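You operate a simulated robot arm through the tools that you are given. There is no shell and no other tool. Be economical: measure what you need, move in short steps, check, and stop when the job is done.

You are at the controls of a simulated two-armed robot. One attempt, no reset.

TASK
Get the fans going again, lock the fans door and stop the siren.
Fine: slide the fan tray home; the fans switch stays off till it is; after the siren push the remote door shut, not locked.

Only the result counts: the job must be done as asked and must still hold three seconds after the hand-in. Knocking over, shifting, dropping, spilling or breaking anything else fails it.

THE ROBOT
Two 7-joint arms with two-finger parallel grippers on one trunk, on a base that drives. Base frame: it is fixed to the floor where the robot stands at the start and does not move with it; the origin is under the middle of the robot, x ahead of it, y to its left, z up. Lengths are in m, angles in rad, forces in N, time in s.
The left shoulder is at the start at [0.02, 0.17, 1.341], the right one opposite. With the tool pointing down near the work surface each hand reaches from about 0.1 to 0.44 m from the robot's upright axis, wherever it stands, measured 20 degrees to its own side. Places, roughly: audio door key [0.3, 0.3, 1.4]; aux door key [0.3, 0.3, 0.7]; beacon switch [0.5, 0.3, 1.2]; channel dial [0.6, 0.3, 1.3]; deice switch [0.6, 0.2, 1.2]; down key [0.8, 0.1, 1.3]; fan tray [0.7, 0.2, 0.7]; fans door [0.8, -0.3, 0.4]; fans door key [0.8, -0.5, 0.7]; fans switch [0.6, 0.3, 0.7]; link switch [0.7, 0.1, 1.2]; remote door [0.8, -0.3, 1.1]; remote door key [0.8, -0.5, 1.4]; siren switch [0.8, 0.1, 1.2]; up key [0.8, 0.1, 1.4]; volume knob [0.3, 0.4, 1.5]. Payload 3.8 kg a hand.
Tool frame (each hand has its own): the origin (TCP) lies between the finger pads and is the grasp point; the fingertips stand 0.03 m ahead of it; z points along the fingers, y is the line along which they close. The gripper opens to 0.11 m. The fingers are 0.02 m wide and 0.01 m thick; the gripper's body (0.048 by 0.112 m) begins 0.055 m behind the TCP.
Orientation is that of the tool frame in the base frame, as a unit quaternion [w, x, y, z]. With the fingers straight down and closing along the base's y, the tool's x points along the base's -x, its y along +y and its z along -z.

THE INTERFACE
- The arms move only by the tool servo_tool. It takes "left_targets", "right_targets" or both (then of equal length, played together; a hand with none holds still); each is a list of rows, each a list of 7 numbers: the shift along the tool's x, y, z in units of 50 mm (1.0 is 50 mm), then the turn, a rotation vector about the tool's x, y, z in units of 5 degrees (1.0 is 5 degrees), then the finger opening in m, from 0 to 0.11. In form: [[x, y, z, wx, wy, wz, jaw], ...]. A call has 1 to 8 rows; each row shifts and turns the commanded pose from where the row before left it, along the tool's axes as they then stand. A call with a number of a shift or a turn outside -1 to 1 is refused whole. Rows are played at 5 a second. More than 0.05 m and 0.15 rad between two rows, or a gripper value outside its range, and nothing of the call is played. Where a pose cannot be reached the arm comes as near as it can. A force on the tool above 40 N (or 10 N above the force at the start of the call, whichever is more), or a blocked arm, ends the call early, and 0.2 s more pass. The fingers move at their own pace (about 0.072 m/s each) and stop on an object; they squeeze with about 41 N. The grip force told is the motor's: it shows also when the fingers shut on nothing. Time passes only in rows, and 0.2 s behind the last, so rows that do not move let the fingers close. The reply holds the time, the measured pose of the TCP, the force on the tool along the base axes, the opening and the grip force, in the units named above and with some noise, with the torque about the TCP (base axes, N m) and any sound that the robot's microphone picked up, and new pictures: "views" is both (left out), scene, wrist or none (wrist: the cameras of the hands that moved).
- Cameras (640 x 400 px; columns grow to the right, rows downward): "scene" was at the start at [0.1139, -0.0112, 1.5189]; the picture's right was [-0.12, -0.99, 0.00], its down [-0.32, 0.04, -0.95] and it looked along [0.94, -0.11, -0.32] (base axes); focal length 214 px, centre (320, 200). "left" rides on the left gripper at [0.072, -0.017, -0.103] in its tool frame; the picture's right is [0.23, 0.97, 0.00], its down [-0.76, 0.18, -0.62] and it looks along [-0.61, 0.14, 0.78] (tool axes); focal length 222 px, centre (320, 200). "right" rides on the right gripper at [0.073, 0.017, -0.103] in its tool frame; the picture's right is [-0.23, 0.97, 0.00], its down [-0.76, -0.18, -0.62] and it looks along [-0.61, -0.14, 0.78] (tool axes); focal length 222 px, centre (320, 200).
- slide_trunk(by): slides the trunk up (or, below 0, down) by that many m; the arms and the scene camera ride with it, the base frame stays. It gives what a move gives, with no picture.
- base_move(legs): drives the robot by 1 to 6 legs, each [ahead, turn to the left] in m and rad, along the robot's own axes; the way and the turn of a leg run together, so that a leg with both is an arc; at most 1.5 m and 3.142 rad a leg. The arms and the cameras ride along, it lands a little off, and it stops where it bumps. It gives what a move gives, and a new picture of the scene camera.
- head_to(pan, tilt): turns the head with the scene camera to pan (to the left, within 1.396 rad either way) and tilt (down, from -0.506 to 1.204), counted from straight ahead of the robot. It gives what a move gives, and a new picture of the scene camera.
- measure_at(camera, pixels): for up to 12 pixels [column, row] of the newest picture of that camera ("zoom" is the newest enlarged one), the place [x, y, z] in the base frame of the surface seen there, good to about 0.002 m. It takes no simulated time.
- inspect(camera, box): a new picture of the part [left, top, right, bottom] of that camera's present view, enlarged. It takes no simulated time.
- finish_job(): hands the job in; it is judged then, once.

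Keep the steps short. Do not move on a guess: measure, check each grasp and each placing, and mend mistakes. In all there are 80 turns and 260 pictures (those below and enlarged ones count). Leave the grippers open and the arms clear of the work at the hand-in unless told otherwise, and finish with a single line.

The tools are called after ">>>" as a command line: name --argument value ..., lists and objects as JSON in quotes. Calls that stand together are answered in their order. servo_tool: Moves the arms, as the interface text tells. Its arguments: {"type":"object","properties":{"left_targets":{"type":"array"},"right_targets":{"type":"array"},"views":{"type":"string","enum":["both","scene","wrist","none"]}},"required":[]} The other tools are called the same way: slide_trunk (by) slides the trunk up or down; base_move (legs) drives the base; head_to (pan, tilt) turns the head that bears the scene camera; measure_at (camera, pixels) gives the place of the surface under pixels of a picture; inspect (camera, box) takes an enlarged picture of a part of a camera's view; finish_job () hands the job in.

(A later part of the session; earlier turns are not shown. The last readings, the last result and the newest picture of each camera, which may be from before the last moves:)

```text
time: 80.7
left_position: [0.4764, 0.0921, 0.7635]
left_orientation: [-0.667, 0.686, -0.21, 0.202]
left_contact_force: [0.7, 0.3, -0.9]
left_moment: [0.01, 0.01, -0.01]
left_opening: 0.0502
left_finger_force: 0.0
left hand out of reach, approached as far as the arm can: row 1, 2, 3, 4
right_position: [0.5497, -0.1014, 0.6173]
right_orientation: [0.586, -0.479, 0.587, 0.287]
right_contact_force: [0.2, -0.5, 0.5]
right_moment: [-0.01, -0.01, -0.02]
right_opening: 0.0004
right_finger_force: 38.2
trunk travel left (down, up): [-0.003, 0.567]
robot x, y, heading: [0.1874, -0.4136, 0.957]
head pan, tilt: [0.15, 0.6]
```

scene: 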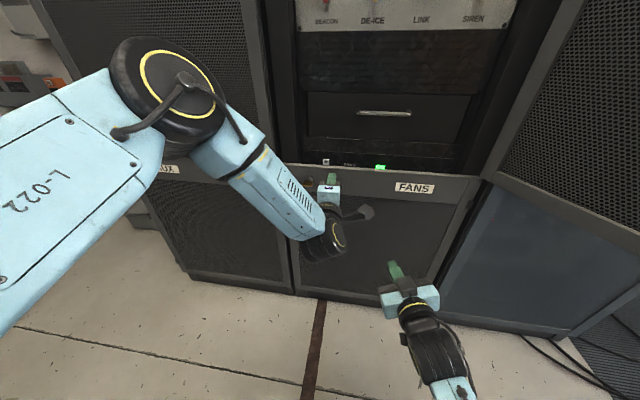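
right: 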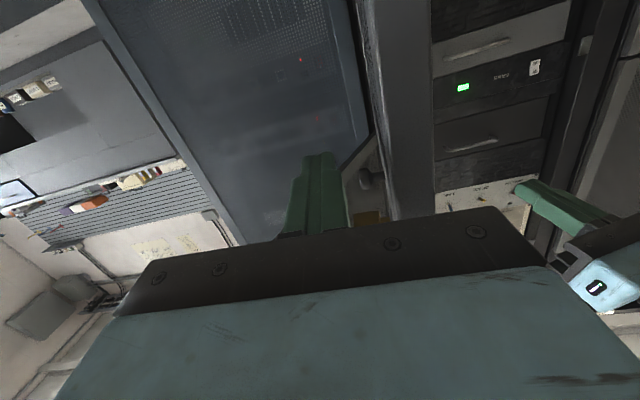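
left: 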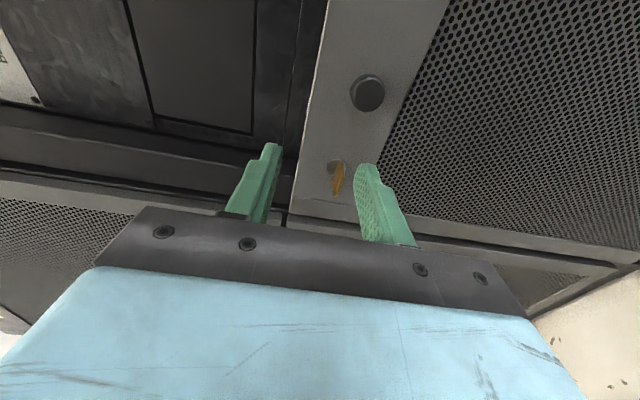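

The left elbow's posture is the limit, so I'll use the right hand, whose posture reaches low and level. First tuck the left hand back and up, then look left for clearance.

>>> servo_tool --left_targets '[[0, -0.6, -0.7, 0, 0, 0, 0.05], [0, -0.6, -0.7, 0, 0, 0, 0.05], [0, -0.8, -0.5, 0, 0, 0, 0.05], [0, -0.9, 0, 0, 0, 0, 0.05], [0, -0.9, 0, 0, 0, 0, 0.05]]' --views "none"

>>> head_to --pan 0.9 --tilt 0.7

>>> measure_at --camera "scene" --pixels '[[320, 150], [320, 250], [320, 350], [200, 150], [200, 250], [200, 350], [100, 150], [100, 250], [450, 150], [450, 250], [450, 350], [60, 350]]'

```text
time: 81.9
left_position: [0.4217, 0.0168, 0.9571]
left_orientation: [-0.667, 0.684, -0.214, 0.205]
left_contact_force: [0.0, 0.1, -0.7]
left_moment: [-0.01, 0.01, -0.05]
left_opening: 0.0502
left_finger_force: 0.0
right_position: [0.5492, -0.1029, 0.617]
right_orientation: [0.586, -0.478, 0.587, 0.288]
right_contact_force: [0.2, 0.8, 0.5]
right_moment: [0.02, -0.02, 0.01]
right_opening: 0.0
right_finger_force: 37.9
trunk travel left (down, up): [-0.003, 0.567]
robot x, y, heading: [0.1842, -0.4132, 0.951]
head pan, tilt: [0.15, 0.6]
```

```text
time: 83.0
left_position: [0.4234, 0.0166, 0.9554]
left_orientation: [-0.667, 0.683, -0.212, 0.206]
left_contact_force: [0.0, 0.1, -0.1]
left_moment: [-0.01, -0.02, 0.0]
left_opening: 0.0503
left_finger_force: 0.1
right_position: [0.5489, -0.1023, 0.6183]
right_orientation: [0.587, -0.478, 0.588, 0.287]
right_contact_force: [0.1, -0.9, 0.4]
right_moment: [0.01, -0.02, -0.02]
right_opening: 0.0002
right_finger_force: 38.1
trunk travel left (down, up): [-0.003, 0.567]
robot x, y, heading: [0.1811, -0.4136, 0.951]
head pan, tilt: [0.901, 0.7]
```

scene: 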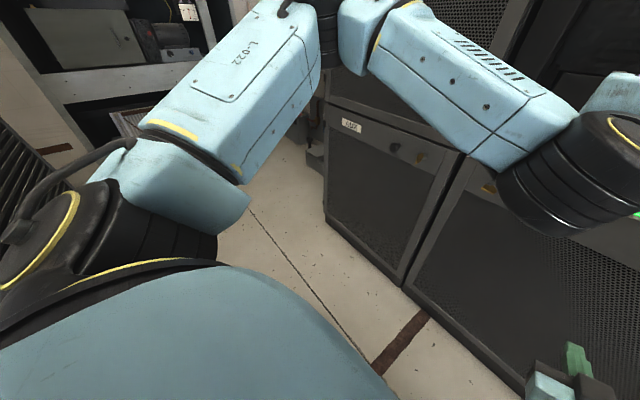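

```text
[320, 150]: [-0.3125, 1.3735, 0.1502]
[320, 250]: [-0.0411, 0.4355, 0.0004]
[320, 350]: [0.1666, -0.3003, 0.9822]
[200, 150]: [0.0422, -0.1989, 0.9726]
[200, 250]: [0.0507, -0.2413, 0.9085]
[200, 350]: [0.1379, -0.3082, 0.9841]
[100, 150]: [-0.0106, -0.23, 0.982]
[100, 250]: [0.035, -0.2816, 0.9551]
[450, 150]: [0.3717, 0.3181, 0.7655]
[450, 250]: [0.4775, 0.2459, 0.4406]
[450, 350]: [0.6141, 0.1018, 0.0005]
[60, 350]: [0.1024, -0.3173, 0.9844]
```

>>> measure_at --camera "scene" --pixels '[[20, 180], [60, 160], [10, 90], [90, 90], [130, 120], [230, 10], [150, 25], [300, 130]]'

>>> base_move --legs '[[0, 0.67]]'

```text
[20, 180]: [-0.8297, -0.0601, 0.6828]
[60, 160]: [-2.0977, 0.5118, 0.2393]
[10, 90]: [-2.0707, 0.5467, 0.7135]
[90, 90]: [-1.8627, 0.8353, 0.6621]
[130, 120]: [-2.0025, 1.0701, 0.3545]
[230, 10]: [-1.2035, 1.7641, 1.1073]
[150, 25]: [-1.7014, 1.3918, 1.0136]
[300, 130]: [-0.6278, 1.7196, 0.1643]
```

```text
time: 85.2
left_position: [0.1026, 0.0731, 0.9568]
left_orientation: [-0.698, 0.716, 0.024, -0.026]
left_contact_force: [-0.2, 0.2, 0.5]
left_moment: [-0.01, -0.04, 0.02]
left_opening: 0.0501
left_finger_force: 0.0
right_position: [0.2758, 0.0581, 0.6171]
right_orientation: [-0.46, 0.644, -0.398, -0.463]
right_contact_force: [-0.8, -0.4, -0.3]
right_moment: [-0.02, -0.02, 0.0]
right_opening: 0.0002
right_finger_force: 37.7
trunk travel left (down, up): [-0.003, 0.567]
robot x, y, heading: [0.1836, -0.4167, 1.626]
head pan, tilt: [0.901, 0.7]
```

scene: 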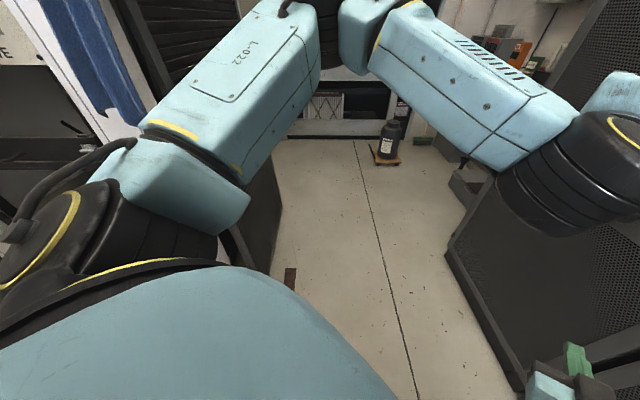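

There is a dark column at about (-0.83,-0.06); the path stays ~0.35 m clear. Continue to the target stance.

>>> base_move --legs '[[0, 0.66], [0.31, 0], [0, -1.33]]'

>>> head_to --pan -0.25 --tilt 0.6

```text
time: 92.4
left_position: [0.2289, 0.2515, 0.9564]
left_orientation: [-0.666, 0.682, -0.218, 0.211]
left_contact_force: [0.5, -0.5, -0.6]
left_moment: [0.0, -0.01, -0.02]
left_opening: 0.0501
left_finger_force: 0.1
right_position: [0.3534, 0.1283, 0.6177]
right_orientation: [0.588, -0.473, 0.591, 0.284]
right_contact_force: [0.6, 0.7, -0.1]
right_moment: [0.01, -0.03, -0.02]
right_opening: 0.0
right_finger_force: 37.7
trunk travel left (down, up): [-0.003, 0.567]
robot x, y, heading: [-0.02, -0.1795, 0.933]
head pan, tilt: [0.901, 0.7]
```

scene: 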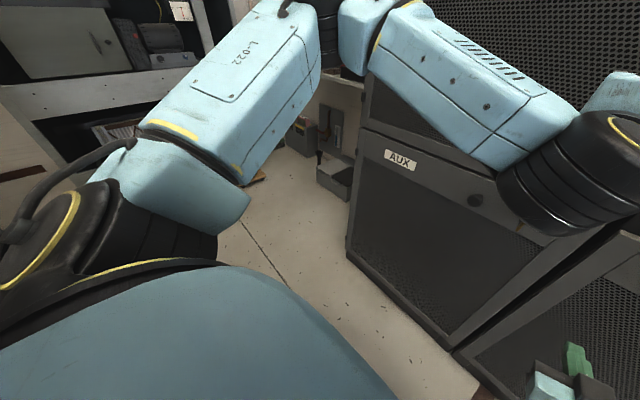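

```text
time: 93.8
left_position: [0.2289, 0.2509, 0.956]
left_orientation: [-0.666, 0.681, -0.219, 0.212]
left_contact_force: [0.4, 0.0, 0.3]
left_moment: [0.0, -0.01, 0.0]
left_opening: 0.0499
left_finger_force: 0.1
right_position: [0.3528, 0.1283, 0.6171]
right_orientation: [0.588, -0.474, 0.591, 0.283]
right_contact_force: [0.0, -1.1, 0.5]
right_moment: [0.04, -0.01, 0.0]
right_opening: 0.0
right_finger_force: 38.4
trunk travel left (down, up): [-0.003, 0.567]
robot x, y, heading: [-0.0164, -0.175, 0.933]
head pan, tilt: [-0.25, 0.6]
```

scene: 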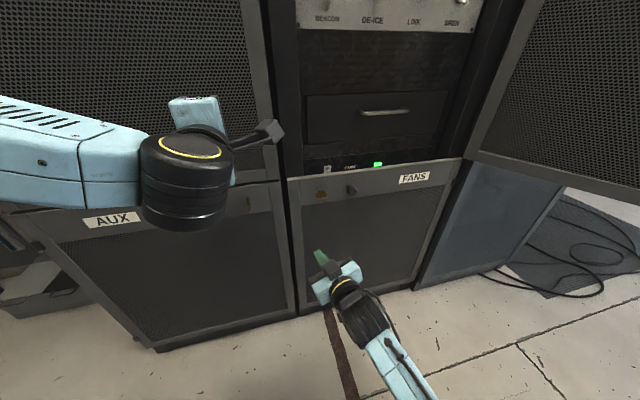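

Good. Now align the right hand: yaw right 10°, pitch up 8°, raise to key height, then start rolling −77°.

>>> servo_tool --right_targets '[[-0.5, 0, 0, 1, 0, 0, 0.02], [-0.5, 0, 0, 1, 0, 0, 0.05], [-0.5, 0, 0, 0, -0.85, 0, 0.05], [-0.5, 0, 0, 0, -0.85, 0, 0.05], [0, 0, 0, 0, 0, -1, 0.05], [0, 0, 0, 0, 0, -1, 0.05], [0, 0, 0, 0, 0, -1, 0.05], [0, 0, 0, 0, 0, -1, 0.05]]' --views "none"

>>> servo_tool --right_targets '[[0, 0, 0, 0, 0, -1, 0.05], [0, 0, 0, 0, 0, -1, 0.05], [0, 0, 0, 0, 0, -1, 0.05], [0, 0, 0, 0, 0, -1, 0.05], [0, 0, 0, 0, 0, -1, 0.05], [0, 0, 0, 0, 0, -1, 0.05], [0, 0, 0, 0, 0, -1, 0.05], [0, 0, 0, 0, 0, -1, 0.05]]' --views "both"

```text
time: 95.6
left_position: [0.2281, 0.2509, 0.9561]
left_orientation: [-0.666, 0.682, -0.219, 0.211]
left_contact_force: [-0.4, -0.6, 0.3]
left_moment: [-0.03, 0.0, 0.02]
left_opening: 0.0502
left_finger_force: 0.1
right_position: [0.3375, 0.1508, 0.714]
right_orientation: [0.706, -0.495, 0.487, 0.139]
right_contact_force: [0.3, 0.5, -0.7]
right_moment: [0.0, 0.01, 0.0]
right_opening: 0.0501
right_finger_force: 0.1
trunk travel left (down, up): [-0.003, 0.567]
robot x, y, heading: [-0.0187, -0.1768, 0.936]
head pan, tilt: [-0.25, 0.6]
```

```text
time: 97.4
left_position: [0.2289, 0.2519, 0.955]
left_orientation: [-0.666, 0.681, -0.219, 0.211]
left_contact_force: [-0.6, -0.5, 0.6]
left_moment: [0.02, 0.02, 0.0]
left_opening: 0.0504
left_finger_force: 0.0
right_position: [0.3371, 0.1493, 0.714]
right_orientation: [0.712, -0.631, 0.288, -0.111]
right_contact_force: [0.2, 0.0, -0.5]
right_moment: [0.0, -0.01, -0.02]
right_opening: 0.0504
right_finger_force: 0.1
trunk travel left (down, up): [-0.003, 0.567]
robot x, y, heading: [-0.0211, -0.1729, 0.938]
head pan, tilt: [-0.25, 0.6]
```

scene: 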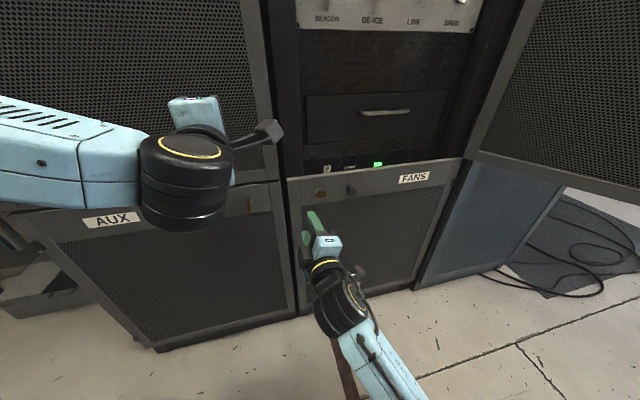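
right: 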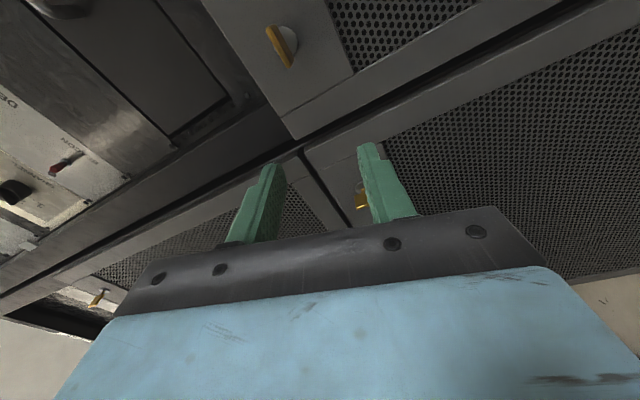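

>>> servo_tool --right_targets '[[0, 0, 0, 0, 0, -1, 0.05], [0, 0, 0, 0, 0, -1, 0.05], [0, 0, 0, 0, 0.5, -1, 0.05], [0.65, -0.07, 0.39, 0, 0, 0, 0.05], [0.65, -0.07, 0.39, 0, 0, 0, 0.05]]' --views "both"

>>> inspect --camera "scene" --box '[285, 175, 365, 225]'

```text
time: 98.6
left_position: [0.2286, 0.251, 0.9564]
left_orientation: [-0.665, 0.682, -0.219, 0.212]
left_contact_force: [-0.2, -0.3, -0.1]
left_moment: [0.05, -0.01, 0.0]
left_opening: 0.0501
left_finger_force: 0.0
right_position: [0.4126, 0.1444, 0.7227]
right_orientation: [0.686, -0.66, 0.218, -0.217]
right_contact_force: [0.1, 0.4, -0.5]
right_moment: [0.0, 0.04, 0.0]
right_opening: 0.0501
right_finger_force: 0.1
trunk travel left (down, up): [-0.003, 0.567]
robot x, y, heading: [-0.0175, -0.177, 0.928]
head pan, tilt: [-0.25, 0.6]
```

scene: 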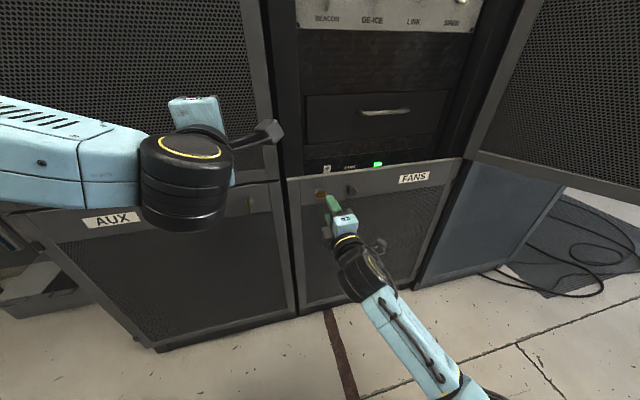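
right: 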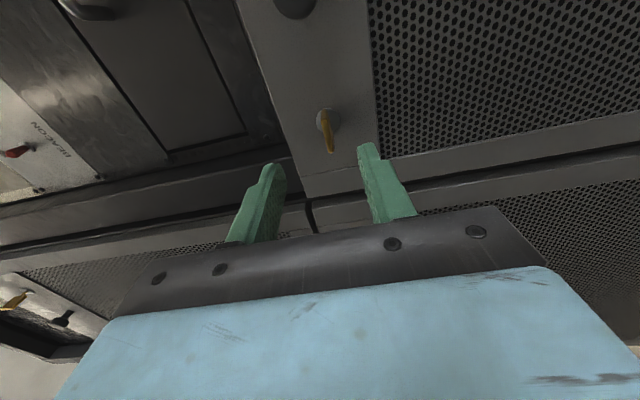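

```text
8.00 times, centred on (325, 200) of scene
```

zoom: 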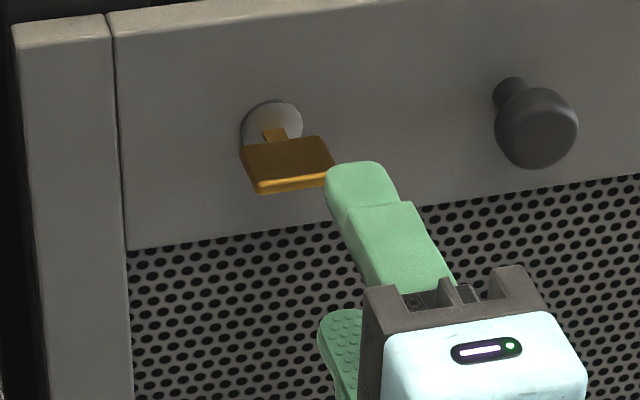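

>>> measure_at --camera "zoom" --pixels '[[292, 185], [258, 190], [330, 180], [285, 160], [272, 118]]'

>>> servo_tool --right_targets '[[0, 0.05, 0.75, 0, 0, 0, 0.05], [0, 0.05, 0.75, 0, 0, 0, 0.05]]' --views "both"

>>> inspect --camera "scene" --box '[285, 165, 365, 215]'

```text
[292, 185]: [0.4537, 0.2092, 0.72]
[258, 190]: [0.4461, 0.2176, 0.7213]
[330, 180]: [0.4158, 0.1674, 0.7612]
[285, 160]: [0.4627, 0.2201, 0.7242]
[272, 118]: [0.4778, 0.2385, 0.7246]
```

```text
time: 99.2
left_position: [0.2294, 0.2515, 0.9561]
left_orientation: [-0.666, 0.681, -0.219, 0.211]
left_contact_force: [-0.2, -0.2, -0.7]
left_moment: [-0.02, 0.0, -0.01]
left_opening: 0.0503
left_finger_force: 0.0
right_position: [0.4561, 0.2045, 0.7183]
right_orientation: [0.685, -0.66, 0.219, -0.216]
right_contact_force: [-0.1, -0.6, -0.2]
right_moment: [-0.04, 0.0, 0.01]
right_opening: 0.0499
right_finger_force: 0.1
trunk travel left (down, up): [-0.003, 0.567]
robot x, y, heading: [-0.0191, -0.1786, 0.932]
head pan, tilt: [-0.25, 0.6]
```

scene: 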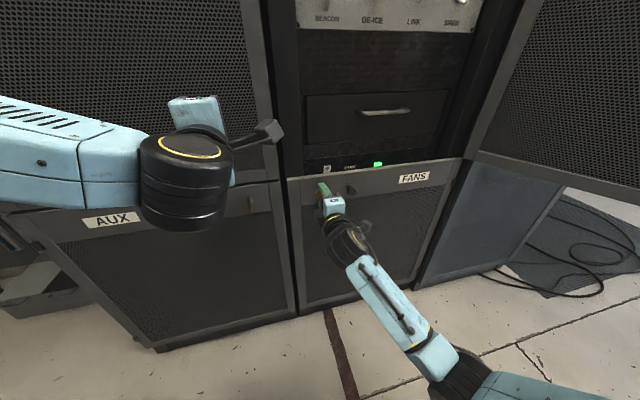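
right: 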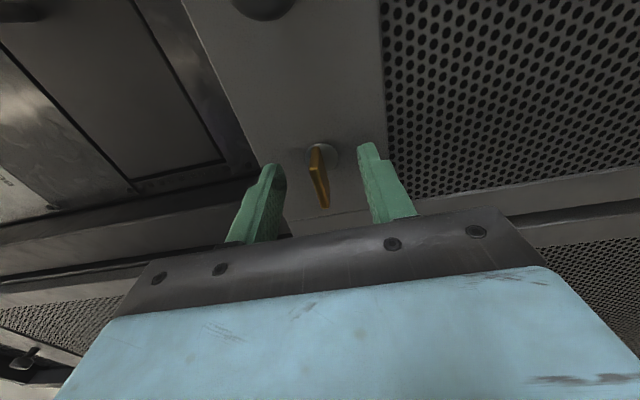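

```text
8.00 times, centred on (325, 190) of scene
```

zoom: 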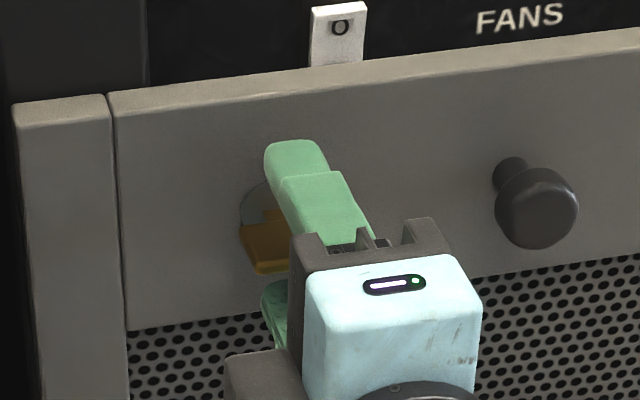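

The key is between the fingers in both views. Centre 2.5 mm up, 4 mm in, and close.

>>> servo_tool --right_targets '[[0, -0.05, 0.08, 0, 0, 0, 0.05], [0, 0, 0, 0, 0, 0, 0.0], [0, 0, 0, 0, 0, 0, 0.0], [0, 0, 0, 0, 0, 0, 0.0]]' --views "wrist"

```text
time: 100.2
left_position: [0.2279, 0.2518, 0.9558]
left_orientation: [-0.665, 0.682, -0.219, 0.211]
left_contact_force: [0.1, 0.5, -0.7]
left_moment: [0.0, -0.02, 0.01]
left_opening: 0.0502
left_finger_force: 0.0
right_position: [0.4584, 0.2087, 0.7187]
right_orientation: [0.684, -0.661, 0.22, -0.216]
right_contact_force: [-2.1, 1.0, -6.4]
right_moment: [-1.1, 0.78, -0.2]
right_opening: 0.0063
right_finger_force: 45.0
trunk travel left (down, up): [-0.003, 0.567]
robot x, y, heading: [-0.0194, -0.1804, 0.934]
head pan, tilt: [-0.25, 0.6]
```

right: 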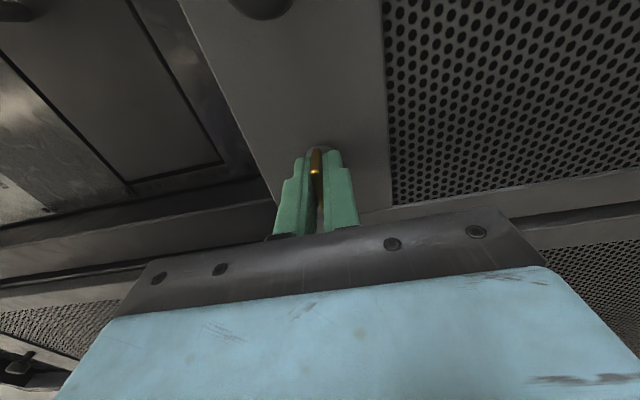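

Gripped (opening 6 mm). Turn clockwise 20° and read the moment.

>>> servo_tool --right_targets '[[0, 0, 0, 0, 0, 1, 0], [0, 0, 0, 0, 0, 1, 0], [0, 0, 0, 0, 0, 1, 0], [0, 0, 0, 0, 0, 1, 0]]' --views "wrist"

```text
time: 101.2
left_position: [0.2294, 0.2525, 0.9559]
left_orientation: [-0.665, 0.682, -0.219, 0.211]
left_contact_force: [0.0, -1.1, -0.4]
left_moment: [0.0, -0.01, -0.01]
left_opening: 0.05
left_finger_force: 0.1
right_position: [0.4601, 0.2078, 0.7173]
right_orientation: [0.711, -0.614, 0.331, -0.094]
right_contact_force: [-9.2, 3.7, -17.1]
right_moment: [-1.56, 1.06, -0.82]
right_opening: 0.0062
right_finger_force: 45.1
trunk travel left (down, up): [-0.003, 0.567]
robot x, y, heading: [-0.0209, -0.1745, 0.932]
head pan, tilt: [-0.25, 0.6]
```

right: 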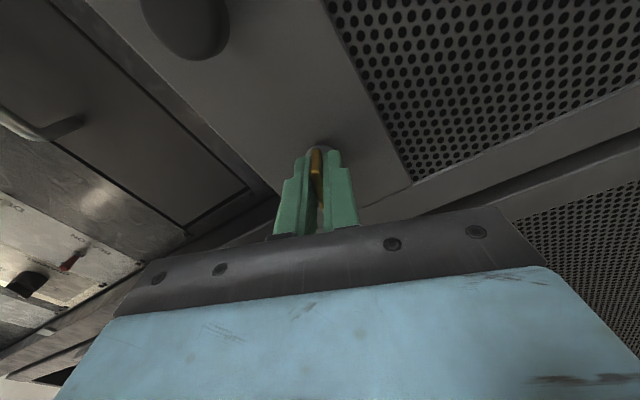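

>>> servo_tool --right_targets '[[0, 0.05, 0, 0, 0, 1, 0], [0, 0, 0, 0, 0, 1, 0], [0, 0, 0, 0, 0, 1, 0], [0, 0, 0, 0, 0, 1, 0], [0, 0, 0, 0, 0, 1, 0]]' --views "wrist"

```text
time: 102.4
left_position: [0.2277, 0.2512, 0.9547]
left_orientation: [-0.665, 0.682, -0.219, 0.211]
left_contact_force: [-0.3, 0.2, -0.3]
left_moment: [0.01, -0.01, -0.02]
left_opening: 0.0506
left_finger_force: 0.1
right_position: [0.4588, 0.209, 0.7178]
right_orientation: [0.715, -0.527, 0.455, 0.063]
right_contact_force: [-12.2, 8.6, -13.0]
right_moment: [-1.71, 1.14, 0.01]
right_opening: 0.006
right_finger_force: 44.9
trunk travel left (down, up): [-0.003, 0.567]
robot x, y, heading: [-0.0168, -0.1728, 0.933]
head pan, tilt: [-0.25, 0.6]
```

right: 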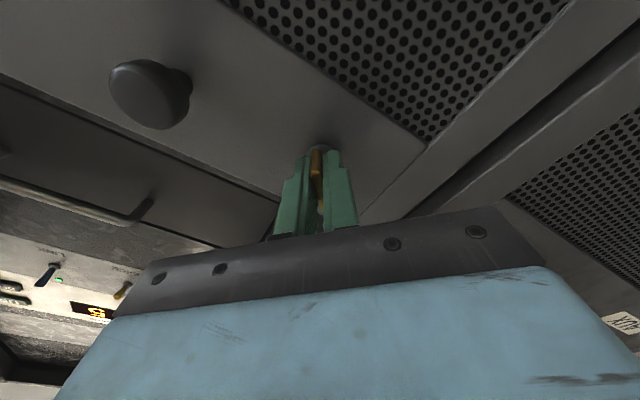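

>>> servo_tool --right_targets '[[0, 0.06, 0, 0, 0, 1, 0], [0, 0.02, 0, 0, 0, 1, 0], [0, 0, 0, 0, 0, 1, 0], [0, 0, 0, 0, 0, 1, 0], [0, 0, 0, 0, 0, 1, 0]]' --views "none"

>>> servo_tool --right_targets '[[0, 0, 0, 0, 0, 1, 0], [0, 0, 0, 0, 0, 1, 0], [0, 0, 0, 0, 0, 1, 0]]' --views "both"

```text
time: 103.6
left_position: [0.2292, 0.2515, 0.9554]
left_orientation: [-0.664, 0.683, -0.219, 0.212]
left_contact_force: [0.0, 0.0, -0.5]
left_moment: [0.0, 0.01, -0.01]
left_opening: 0.0502
left_finger_force: 0.1
right_position: [0.4572, 0.2093, 0.7171]
right_orientation: [0.686, -0.414, 0.558, 0.216]
right_contact_force: [1.5, 1.0, -1.8]
right_moment: [-1.4, 0.99, 0.6]
right_opening: 0.0061
right_finger_force: 44.9
trunk travel left (down, up): [-0.003, 0.567]
robot x, y, heading: [-0.0211, -0.1775, 0.935]
head pan, tilt: [-0.25, 0.6]
```

```text
time: 104.4
left_position: [0.2302, 0.2512, 0.955]
left_orientation: [-0.666, 0.681, -0.218, 0.211]
left_contact_force: [0.4, 0.2, 0.3]
left_moment: [0.0, 0.03, -0.01]
left_opening: 0.0501
left_finger_force: 0.1
right_position: [0.457, 0.2103, 0.7159]
right_orientation: [0.652, -0.338, 0.606, 0.305]
right_contact_force: [5.1, -1.0, 2.6]
right_moment: [-1.15, 0.84, 0.53]
right_opening: 0.0059
right_finger_force: 45.2
trunk travel left (down, up): [-0.003, 0.567]
robot x, y, heading: [-0.0198, -0.1764, 0.933]
head pan, tilt: [-0.25, 0.6]
```

scene: 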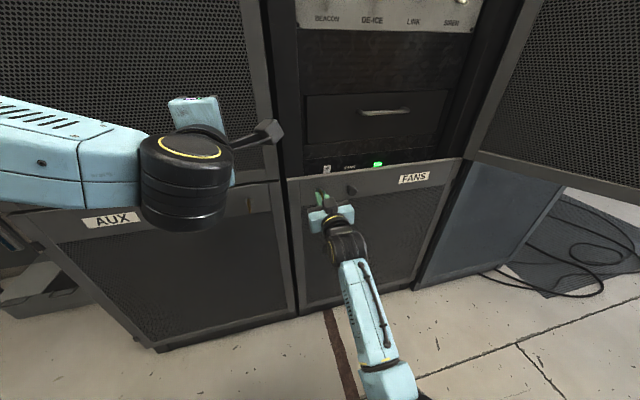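
right: 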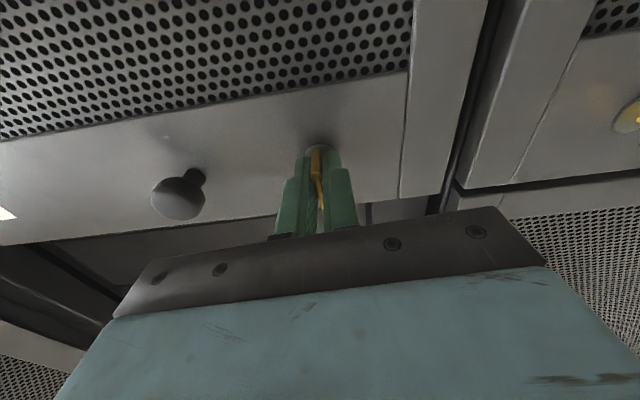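

85° turned and the key follows. Two more small turns to reach the stop.

>>> servo_tool --right_targets '[[0, 0, 0, 0, 0, 1, 0], [0, 0, 0, 0, 0, 0.6, 0]]' --views "wrist"

```text
time: 105.0
left_position: [0.229, 0.2519, 0.9556]
left_orientation: [-0.666, 0.682, -0.218, 0.211]
left_contact_force: [0.1, 0.5, -0.2]
left_moment: [0.02, -0.01, -0.01]
left_opening: 0.05
left_finger_force: 0.0
right_position: [0.4573, 0.2098, 0.717]
right_orientation: [0.63, -0.296, 0.628, 0.348]
right_contact_force: [1.2, -0.3, 0.5]
right_moment: [-0.43, -0.94, -0.01]
right_opening: 0.0069
right_finger_force: 44.3
trunk travel left (down, up): [-0.003, 0.567]
robot x, y, heading: [-0.0184, -0.1807, 0.93]
head pan, tilt: [-0.25, 0.6]
```

right: 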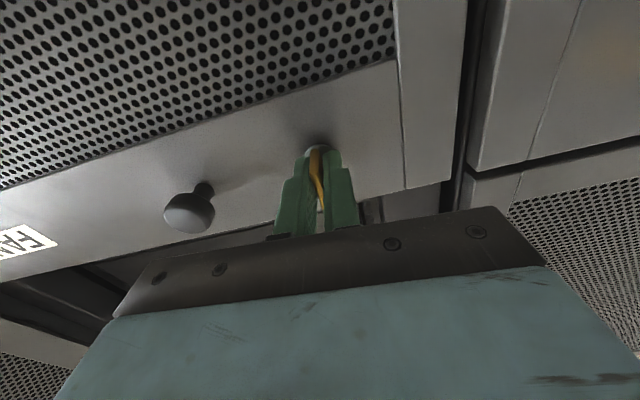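

The key resists now (axis moment ~1 N m): at its stop. Open and withdraw straight back.

>>> servo_tool --right_targets '[[0, 0, 0, 0, 0, 0, 0.05], [0, 0, 0, 0, 0, 0, 0.05], [0, 0, -0.8, 0, 0, 0, 0.05], [0, 0, -0.9, 0, 0, 0, 0.05], [0, 0, -0.9, 0, 0, 0, 0.0]]' --views "scene"

>>> inspect --camera "scene" --box '[280, 160, 380, 222]'

>>> measure_at --camera "scene" --pixels '[[303, 225], [440, 190], [262, 230], [395, 205]]'

```text
time: 106.2
left_position: [0.2282, 0.252, 0.956]
left_orientation: [-0.666, 0.681, -0.219, 0.212]
left_contact_force: [0.2, 0.7, 0.6]
left_moment: [0.02, 0.0, -0.01]
left_opening: 0.0501
left_finger_force: 0.1
right_position: [0.3807, 0.1026, 0.7093]
right_orientation: [0.629, -0.295, 0.629, 0.348]
right_contact_force: [-0.1, -0.5, -0.2]
right_moment: [-0.01, 0.0, 0.02]
right_opening: 0.0
right_finger_force: 5.8
trunk travel left (down, up): [-0.003, 0.567]
robot x, y, heading: [-0.0226, -0.1768, 0.935]
head pan, tilt: [-0.25, 0.6]
```

scene: 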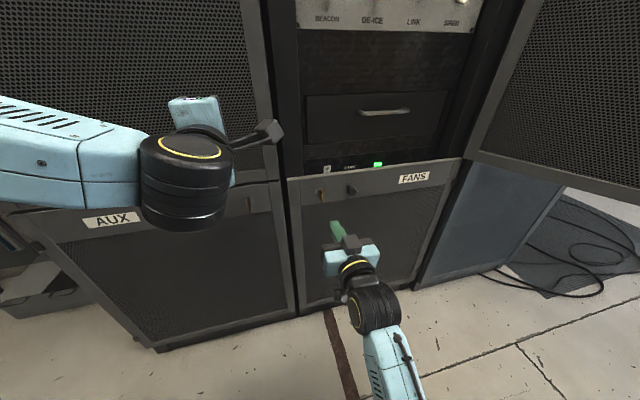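

```text
6.40 times, centred on (330, 191) of scene
```

zoom: 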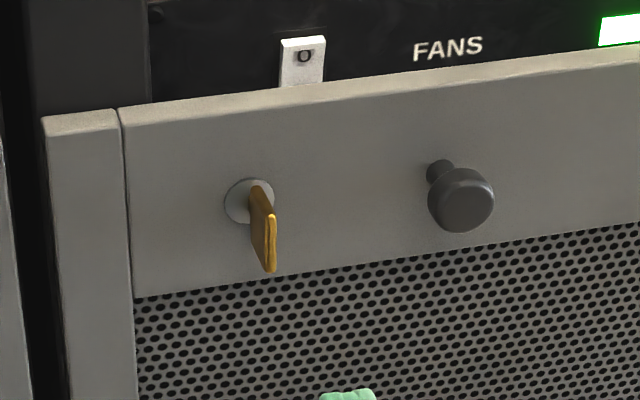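

```text
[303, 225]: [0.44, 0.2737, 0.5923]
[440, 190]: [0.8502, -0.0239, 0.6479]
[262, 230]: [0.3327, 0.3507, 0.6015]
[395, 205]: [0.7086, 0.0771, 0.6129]
```

Key upright, door flush with the frame: the fans door is locked. Next the remote (upper) door. Reverse back to the earlier stance first, raise the trunk there, then turn.

>>> base_move --legs '[[0, 1.046], [-0.553, 0]]'

>>> slide_trunk --by 0.32

>>> base_move --legs '[[0, -1.33]]'

>>> head_to --pan -0.5 --tilt 0.5

```text
time: 112.0
left_position: [-0.047, -0.2534, 0.9568]
left_orientation: [-0.682, 0.7, 0.151, -0.15]
left_contact_force: [-0.3, -0.4, -0.2]
left_moment: [0.0, 0.0, -0.01]
left_opening: 0.0502
left_finger_force: 0.1
right_position: [0.1566, -0.1953, 0.71]
right_orientation: [0.371, -0.57, 0.398, 0.617]
right_contact_force: [0.4, -1.1, 0.4]
right_moment: [0.01, 0.01, 0.03]
right_opening: 0.0
right_finger_force: 38.0
trunk travel left (down, up): [-0.003, 0.567]
robot x, y, heading: [0.1974, -0.6874, 1.978]
head pan, tilt: [-0.25, 0.6]
```

scene: 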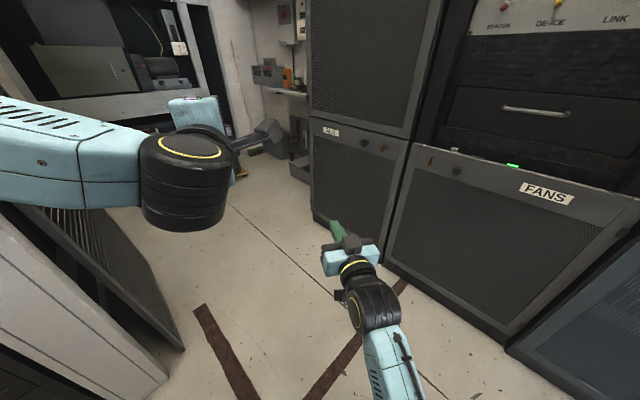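

```text
time: 115.1
left_position: [-0.0463, -0.2524, 1.2758]
left_orientation: [-0.682, 0.7, 0.151, -0.149]
left_contact_force: [-0.3, 0.1, -0.1]
left_moment: [-0.03, 0.0, 0.0]
left_opening: 0.0501
left_finger_force: 0.0
right_position: [0.1577, -0.1948, 1.0291]
right_orientation: [0.371, -0.569, 0.399, 0.616]
right_contact_force: [-0.5, 1.0, 0.5]
right_moment: [0.02, -0.03, -0.01]
right_opening: 0.0
right_finger_force: 37.2
trunk travel left (down, up): [-0.323, 0.247]
robot x, y, heading: [0.1996, -0.6818, 1.974]
head pan, tilt: [-0.25, 0.6]
```

```text
time: 118.8
left_position: [0.5545, -0.3376, 1.2753]
left_orientation: [-0.63, 0.645, -0.311, 0.301]
left_contact_force: [0.1, -0.6, 0.6]
left_moment: [-0.01, -0.01, 0.03]
left_opening: 0.0501
left_finger_force: 0.0
right_position: [0.6617, -0.521, 1.0302]
right_orientation: [0.671, -0.205, 0.664, 0.258]
right_contact_force: [0.9, -0.3, 0.7]
right_moment: [-0.03, -0.01, 0.03]
right_opening: 0.0003
right_finger_force: 37.6
trunk travel left (down, up): [-0.323, 0.247]
robot x, y, heading: [0.2023, -0.6865, 0.66]
head pan, tilt: [-0.25, 0.6]
```

scene: 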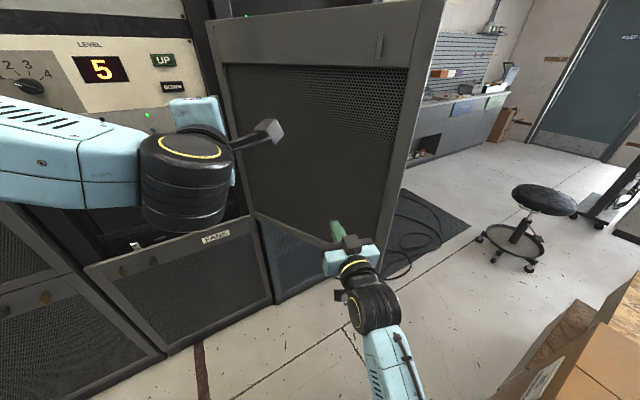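

```text
time: 119.6
left_position: [0.5529, -0.3377, 1.2755]
left_orientation: [-0.631, 0.644, -0.311, 0.301]
left_contact_force: [-0.1, 0.5, 0.5]
left_moment: [-0.02, 0.02, 0.01]
left_opening: 0.05
left_finger_force: 0.0
right_position: [0.6616, -0.5214, 1.0287]
right_orientation: [0.671, -0.205, 0.664, 0.258]
right_contact_force: [-0.4, -0.2, 0.0]
right_moment: [-0.01, -0.02, -0.01]
right_opening: 0.0
right_finger_force: 37.4
trunk travel left (down, up): [-0.323, 0.247]
robot x, y, heading: [0.1978, -0.6796, 0.659]
head pan, tilt: [-0.499, 0.499]
```

scene: 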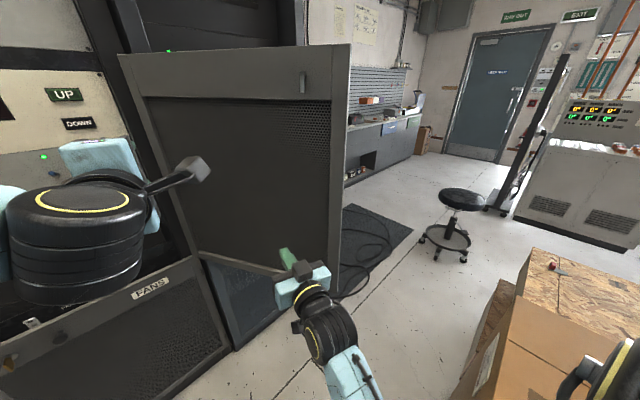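

The left hand is in the door's sweep; I'll raise the trunk 0.24 m and lift the left hand above the door top, and measure the door.

>>> measure_at --camera "scene" --pixels '[[347, 60], [337, 250], [343, 150], [125, 65], [200, 245], [302, 82], [340, 48]]'

>>> slide_trunk --by 0.24

>>> servo_tool --left_targets '[[0, -0.9, 0, 0, 0, 0, 0], [0, -0.9, 0, 0, 0, 0, 0], [0, -0.9, 0, 0, 0, 0, 0]]' --views "scene"

```text
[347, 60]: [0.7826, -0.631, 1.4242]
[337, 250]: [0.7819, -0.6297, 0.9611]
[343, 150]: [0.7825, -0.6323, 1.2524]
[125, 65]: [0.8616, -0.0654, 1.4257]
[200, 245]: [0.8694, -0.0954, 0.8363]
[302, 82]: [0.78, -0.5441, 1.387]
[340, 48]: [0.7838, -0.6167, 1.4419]
```

```text
time: 122.1
left_position: [0.5538, -0.3381, 1.5164]
left_orientation: [-0.63, 0.645, -0.31, 0.301]
left_contact_force: [0.3, -0.8, -0.5]
left_moment: [-0.05, -0.02, 0.0]
left_opening: 0.0501
left_finger_force: 0.0
right_position: [0.6613, -0.5207, 1.2696]
right_orientation: [0.671, -0.207, 0.664, 0.259]
right_contact_force: [0.0, -0.4, 0.0]
right_moment: [-0.01, 0.0, 0.01]
right_opening: 0.0
right_finger_force: 37.9
trunk travel left (down, up): [-0.563, 0.007]
robot x, y, heading: [0.2015, -0.6791, 0.66]
head pan, tilt: [-0.499, 0.499]
```

```text
time: 122.9
left_position: [0.5593, -0.336, 1.6498]
left_orientation: [-0.63, 0.644, -0.312, 0.3]
left_contact_force: [0.2, 0.1, 0.0]
left_moment: [0.0, 0.03, -0.03]
left_opening: 0.0
left_finger_force: 37.9
right_position: [0.6624, -0.5224, 1.2698]
right_orientation: [0.671, -0.206, 0.664, 0.259]
right_contact_force: [0.1, -0.3, -0.2]
right_moment: [0.03, -0.01, 0.0]
right_opening: 0.0002
right_finger_force: 37.6
trunk travel left (down, up): [-0.563, 0.007]
robot x, y, heading: [0.2024, -0.6839, 0.66]
head pan, tilt: [-0.499, 0.499]
```

scene: 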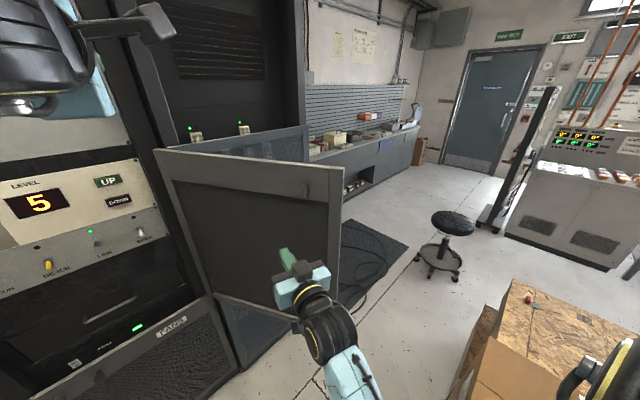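

Door top is at z 1.445; the left hand (1.65) is above it. Now move the right hand right, past the upper door's free edge at [0.783,-0.632], then yaw left.

>>> servo_tool --right_targets '[[0, -0.9, -0.3, 0, 0, 0, 0], [0, -0.9, -0.3, 0, 0, 0, 0], [0, -0.93, -0.2, 0, 0, 0, 0], [0, -0.93, -0.2, 0, 0, 0, 0], [0, -0.93, -0.2, 0, 0, 0, 0], [0, 0, 0, -1, 0, 0, 0], [0, 0, 0, -1, 0, 0, 0], [0, 0, 0, -1, 0, 0, 0]]' --views "scene"

```text
time: 124.7
left_position: [0.5604, -0.3367, 1.6503]
left_orientation: [-0.63, 0.644, -0.312, 0.301]
left_contact_force: [0.5, -0.1, 0.0]
left_moment: [0.0, 0.01, -0.01]
left_opening: 0.0
left_finger_force: 38.1
right_position: [0.7576, -0.7386, 1.2525]
right_orientation: [0.638, -0.291, 0.625, 0.343]
right_contact_force: [0.3, -0.3, 0.6]
right_moment: [0.01, 0.0, 0.0]
right_opening: 0.0001
right_finger_force: 38.2
trunk travel left (down, up): [-0.563, 0.007]
robot x, y, heading: [0.1963, -0.6818, 0.659]
head pan, tilt: [-0.499, 0.499]
```

scene: 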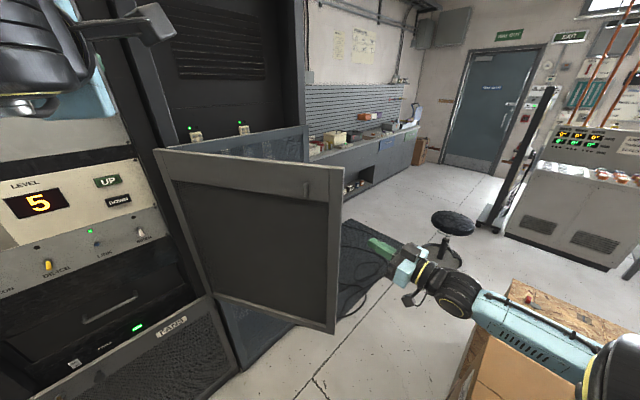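

>>> servo_tool --right_targets '[[0, 0, 0, -1, 0, 0, 0], [0, -0.11, 0.84, 0, 0, 0, 0], [0, -0.11, 0.84, 0, 0, 0, 0], [0, -0.11, 0.84, 0, 0, 0, 0]]' --views "both"

```text
time: 125.7
left_position: [0.5607, -0.3345, 1.6501]
left_orientation: [-0.63, 0.645, -0.311, 0.301]
left_contact_force: [1.2, 0.3, -0.7]
left_moment: [0.03, -0.02, 0.0]
left_opening: 0.0
left_finger_force: 37.3
right_position: [0.8379, -0.639, 1.256]
right_orientation: [0.625, -0.318, 0.611, 0.368]
right_contact_force: [0.1, 0.3, 0.1]
right_moment: [0.0, -0.05, 0.0]
right_opening: 0.0001
right_finger_force: 38.2
trunk travel left (down, up): [-0.563, 0.007]
robot x, y, heading: [0.2012, -0.6811, 0.659]
head pan, tilt: [-0.499, 0.499]
```

scene: 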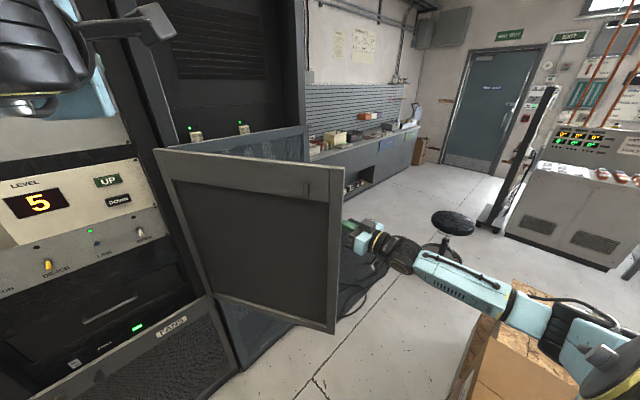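
right: 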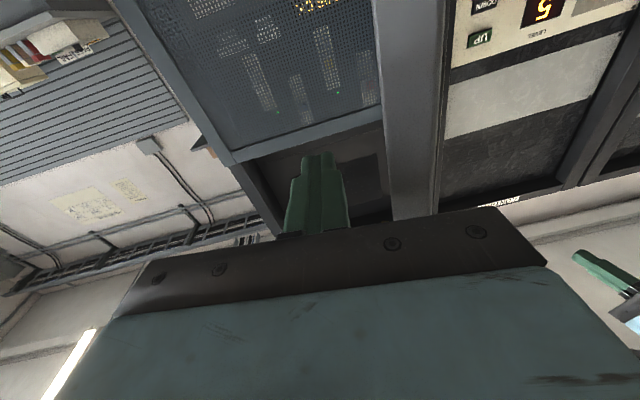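

Fingers are behind the edge. Drag the door along its arc.

>>> servo_tool --right_targets '[[0, 0.83, -0.3, 0, 0, 0, 0], [0, 0.86, -0.26, 0, 0, 0, 0], [0, 0.88, -0.19, 0, 0, 0, 0], [0, 0.9, -0.12, 0, 0, 0, 0], [0, 0.9, -0.05, 0, 0, 0, 0], [0, 0.9, 0.02, 0, 0, 0, 0], [0, 0.7, 0.04, 0, 0, 0, 0]]' --views "both"

```text
time: 127.3
left_position: [0.5584, -0.3347, 1.6509]
left_orientation: [-0.631, 0.645, -0.31, 0.3]
left_contact_force: [-1.0, -0.1, 0.4]
left_moment: [0.0, -0.03, 0.0]
left_opening: 0.0
left_finger_force: 37.5
right_position: [0.5596, -0.5217, 1.2742]
right_orientation: [0.626, -0.318, 0.609, 0.37]
right_contact_force: [-0.9, 0.5, -0.5]
right_moment: [0.01, -0.02, -0.02]
right_opening: 0.0
right_finger_force: 37.7
trunk travel left (down, up): [-0.563, 0.007]
robot x, y, heading: [0.1949, -0.6836, 0.653]
head pan, tilt: [-0.499, 0.499]
```

scene: 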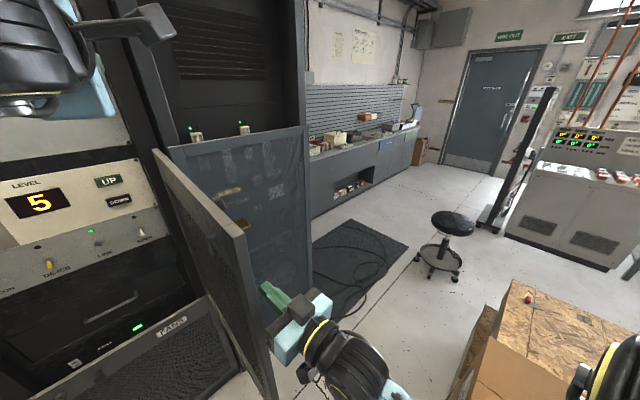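
right: 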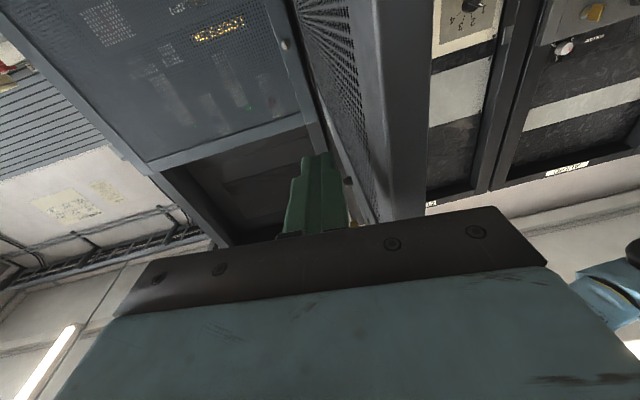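

Door at ~235°. As before: hand forward along the outer face, then turn the base left to sweep it on.

>>> servo_tool --right_targets '[[0, -0.1, 0.9, 0, 0, 0, 0], [0, 0.4, 0.7, 0, 0, 0, 0]]' --views "none"

>>> base_move --legs '[[0, 0.5]]'

>>> head_to --pan -0.1 --tilt 0.6

```text
time: 127.9
left_position: [0.5573, -0.3333, 1.6507]
left_orientation: [-0.63, 0.645, -0.31, 0.301]
left_contact_force: [0.2, -0.1, 0.8]
left_moment: [-0.02, -0.03, -0.05]
left_opening: 0.0
left_finger_force: 37.9
right_position: [0.5876, -0.4454, 1.2776]
right_orientation: [0.625, -0.319, 0.609, 0.368]
right_contact_force: [-0.6, 0.4, 0.0]
right_moment: [0.0, -0.02, -0.03]
right_opening: 0.0001
right_finger_force: 37.7
trunk travel left (down, up): [-0.563, 0.007]
robot x, y, heading: [0.2017, -0.6826, 0.656]
head pan, tilt: [-0.499, 0.499]
```

```text
time: 129.7
left_position: [0.3488, -0.2053, 1.6498]
left_orientation: [-0.685, 0.702, -0.141, 0.136]
left_contact_force: [0.5, 0.4, 0.1]
left_moment: [-0.01, -0.01, 0.08]
left_opening: 0.0
left_finger_force: 37.3
right_position: [0.4292, -0.2884, 1.2784]
right_orientation: [0.514, -0.46, 0.511, 0.513]
right_contact_force: [0.0, 0.2, 0.1]
right_moment: [0.03, -0.02, -0.01]
right_opening: 0.0
right_finger_force: 38.2
trunk travel left (down, up): [-0.563, 0.007]
robot x, y, heading: [0.2015, -0.6815, 1.157]
head pan, tilt: [-0.499, 0.499]
```

scene: 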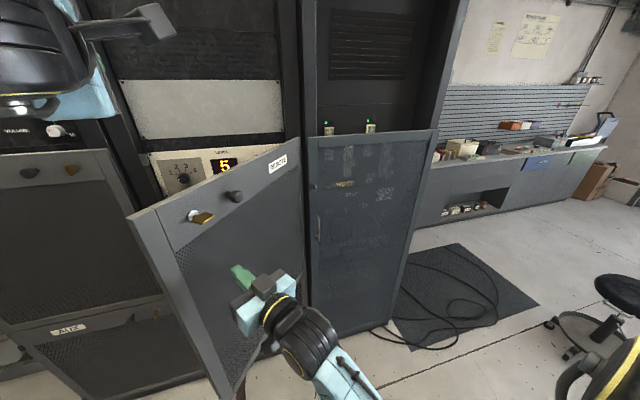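

```text
time: 130.6
left_position: [0.3496, -0.2063, 1.6508]
left_orientation: [-0.685, 0.701, -0.141, 0.136]
left_contact_force: [0.0, -0.4, -0.6]
left_moment: [0.01, 0.0, 0.01]
left_opening: 0.0
left_finger_force: 38.0
right_position: [0.4291, -0.2893, 1.2792]
right_orientation: [0.514, -0.46, 0.511, 0.513]
right_contact_force: [0.5, 0.3, -0.2]
right_moment: [-0.03, 0.02, -0.01]
right_opening: 0.0001
right_finger_force: 38.0
trunk travel left (down, up): [-0.563, 0.007]
robot x, y, heading: [0.2057, -0.6832, 1.163]
head pan, tilt: [-0.099, 0.6]
```

scene: 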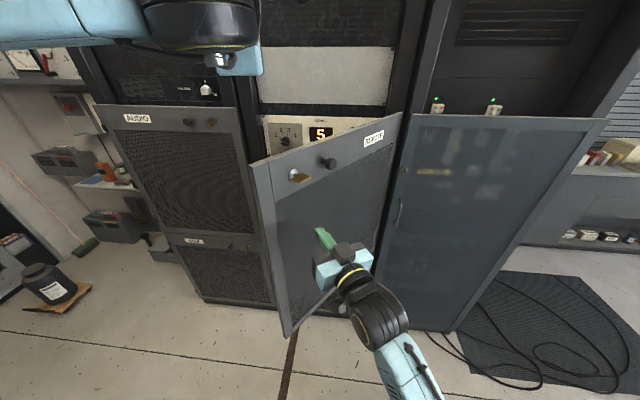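

Drive forward 0.2 m to push the door with the fingertips.

>>> base_move --legs '[[0.2, 0.0]]'

```text
time: 132.2
left_position: [0.4289, -0.0251, 1.6511]
left_orientation: [-0.685, 0.701, -0.142, 0.136]
left_contact_force: [0.2, -0.1, 0.0]
left_moment: [0.0, 0.0, -0.01]
left_opening: 0.0001
left_finger_force: 37.6
right_position: [0.5092, -0.1073, 1.2767]
right_orientation: [0.515, -0.459, 0.511, 0.513]
right_contact_force: [0.2, 0.2, 1.0]
right_moment: [0.03, 0.01, 0.01]
right_opening: 0.0002
right_finger_force: 37.6
trunk travel left (down, up): [-0.563, 0.007]
robot x, y, heading: [0.2786, -0.4998, 1.157]
head pan, tilt: [-0.099, 0.6]
```

scene: 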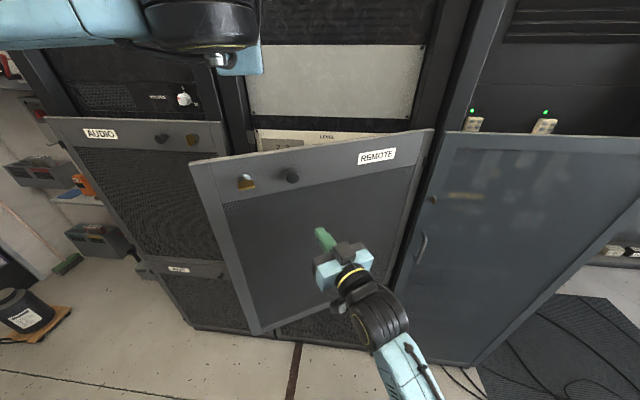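

>>> servo_tool --right_targets '[[0.05, 0, 0.9, 0, 0, 0, 0], [0.05, 0, 0.9, 0, 0, 0, 0], [0.05, 0, 0.9, 0, 0, 0, 0], [0.05, 0, 0.9, 0, 0, 0, 0], [0.05, 0, 0.9, 0, 0, 0, 0], [0.05, 0, 0.8, 0, 0, 0, 0], [0, 0, 0.5, 0, 0, 0, 0]]' --views "scene"

```text
time: 133.7
left_position: [0.4301, -0.0263, 1.6499]
left_orientation: [-0.685, 0.702, -0.141, 0.135]
left_contact_force: [0.1, -0.4, 0.5]
left_moment: [0.0, -0.02, -0.04]
left_opening: 0.0
left_finger_force: 37.4
right_position: [0.5263, 0.1701, 1.2791]
right_orientation: [0.516, -0.457, 0.51, 0.515]
right_contact_force: [1.2, -21.6, 2.7]
right_moment: [0.25, -0.08, -0.49]
right_opening: 0.0001
right_finger_force: 37.1
trunk travel left (down, up): [-0.563, 0.007]
robot x, y, heading: [0.2772, -0.5, 1.153]
head pan, tilt: [-0.099, 0.6]
stopped in row 7 (right hand): the force on the tool passed its limit at 93 N (the readings are from after the stop); the commanded pose is now the measured one
```

scene: 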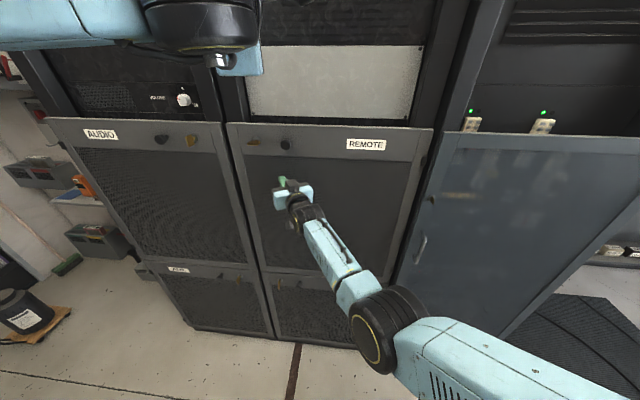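

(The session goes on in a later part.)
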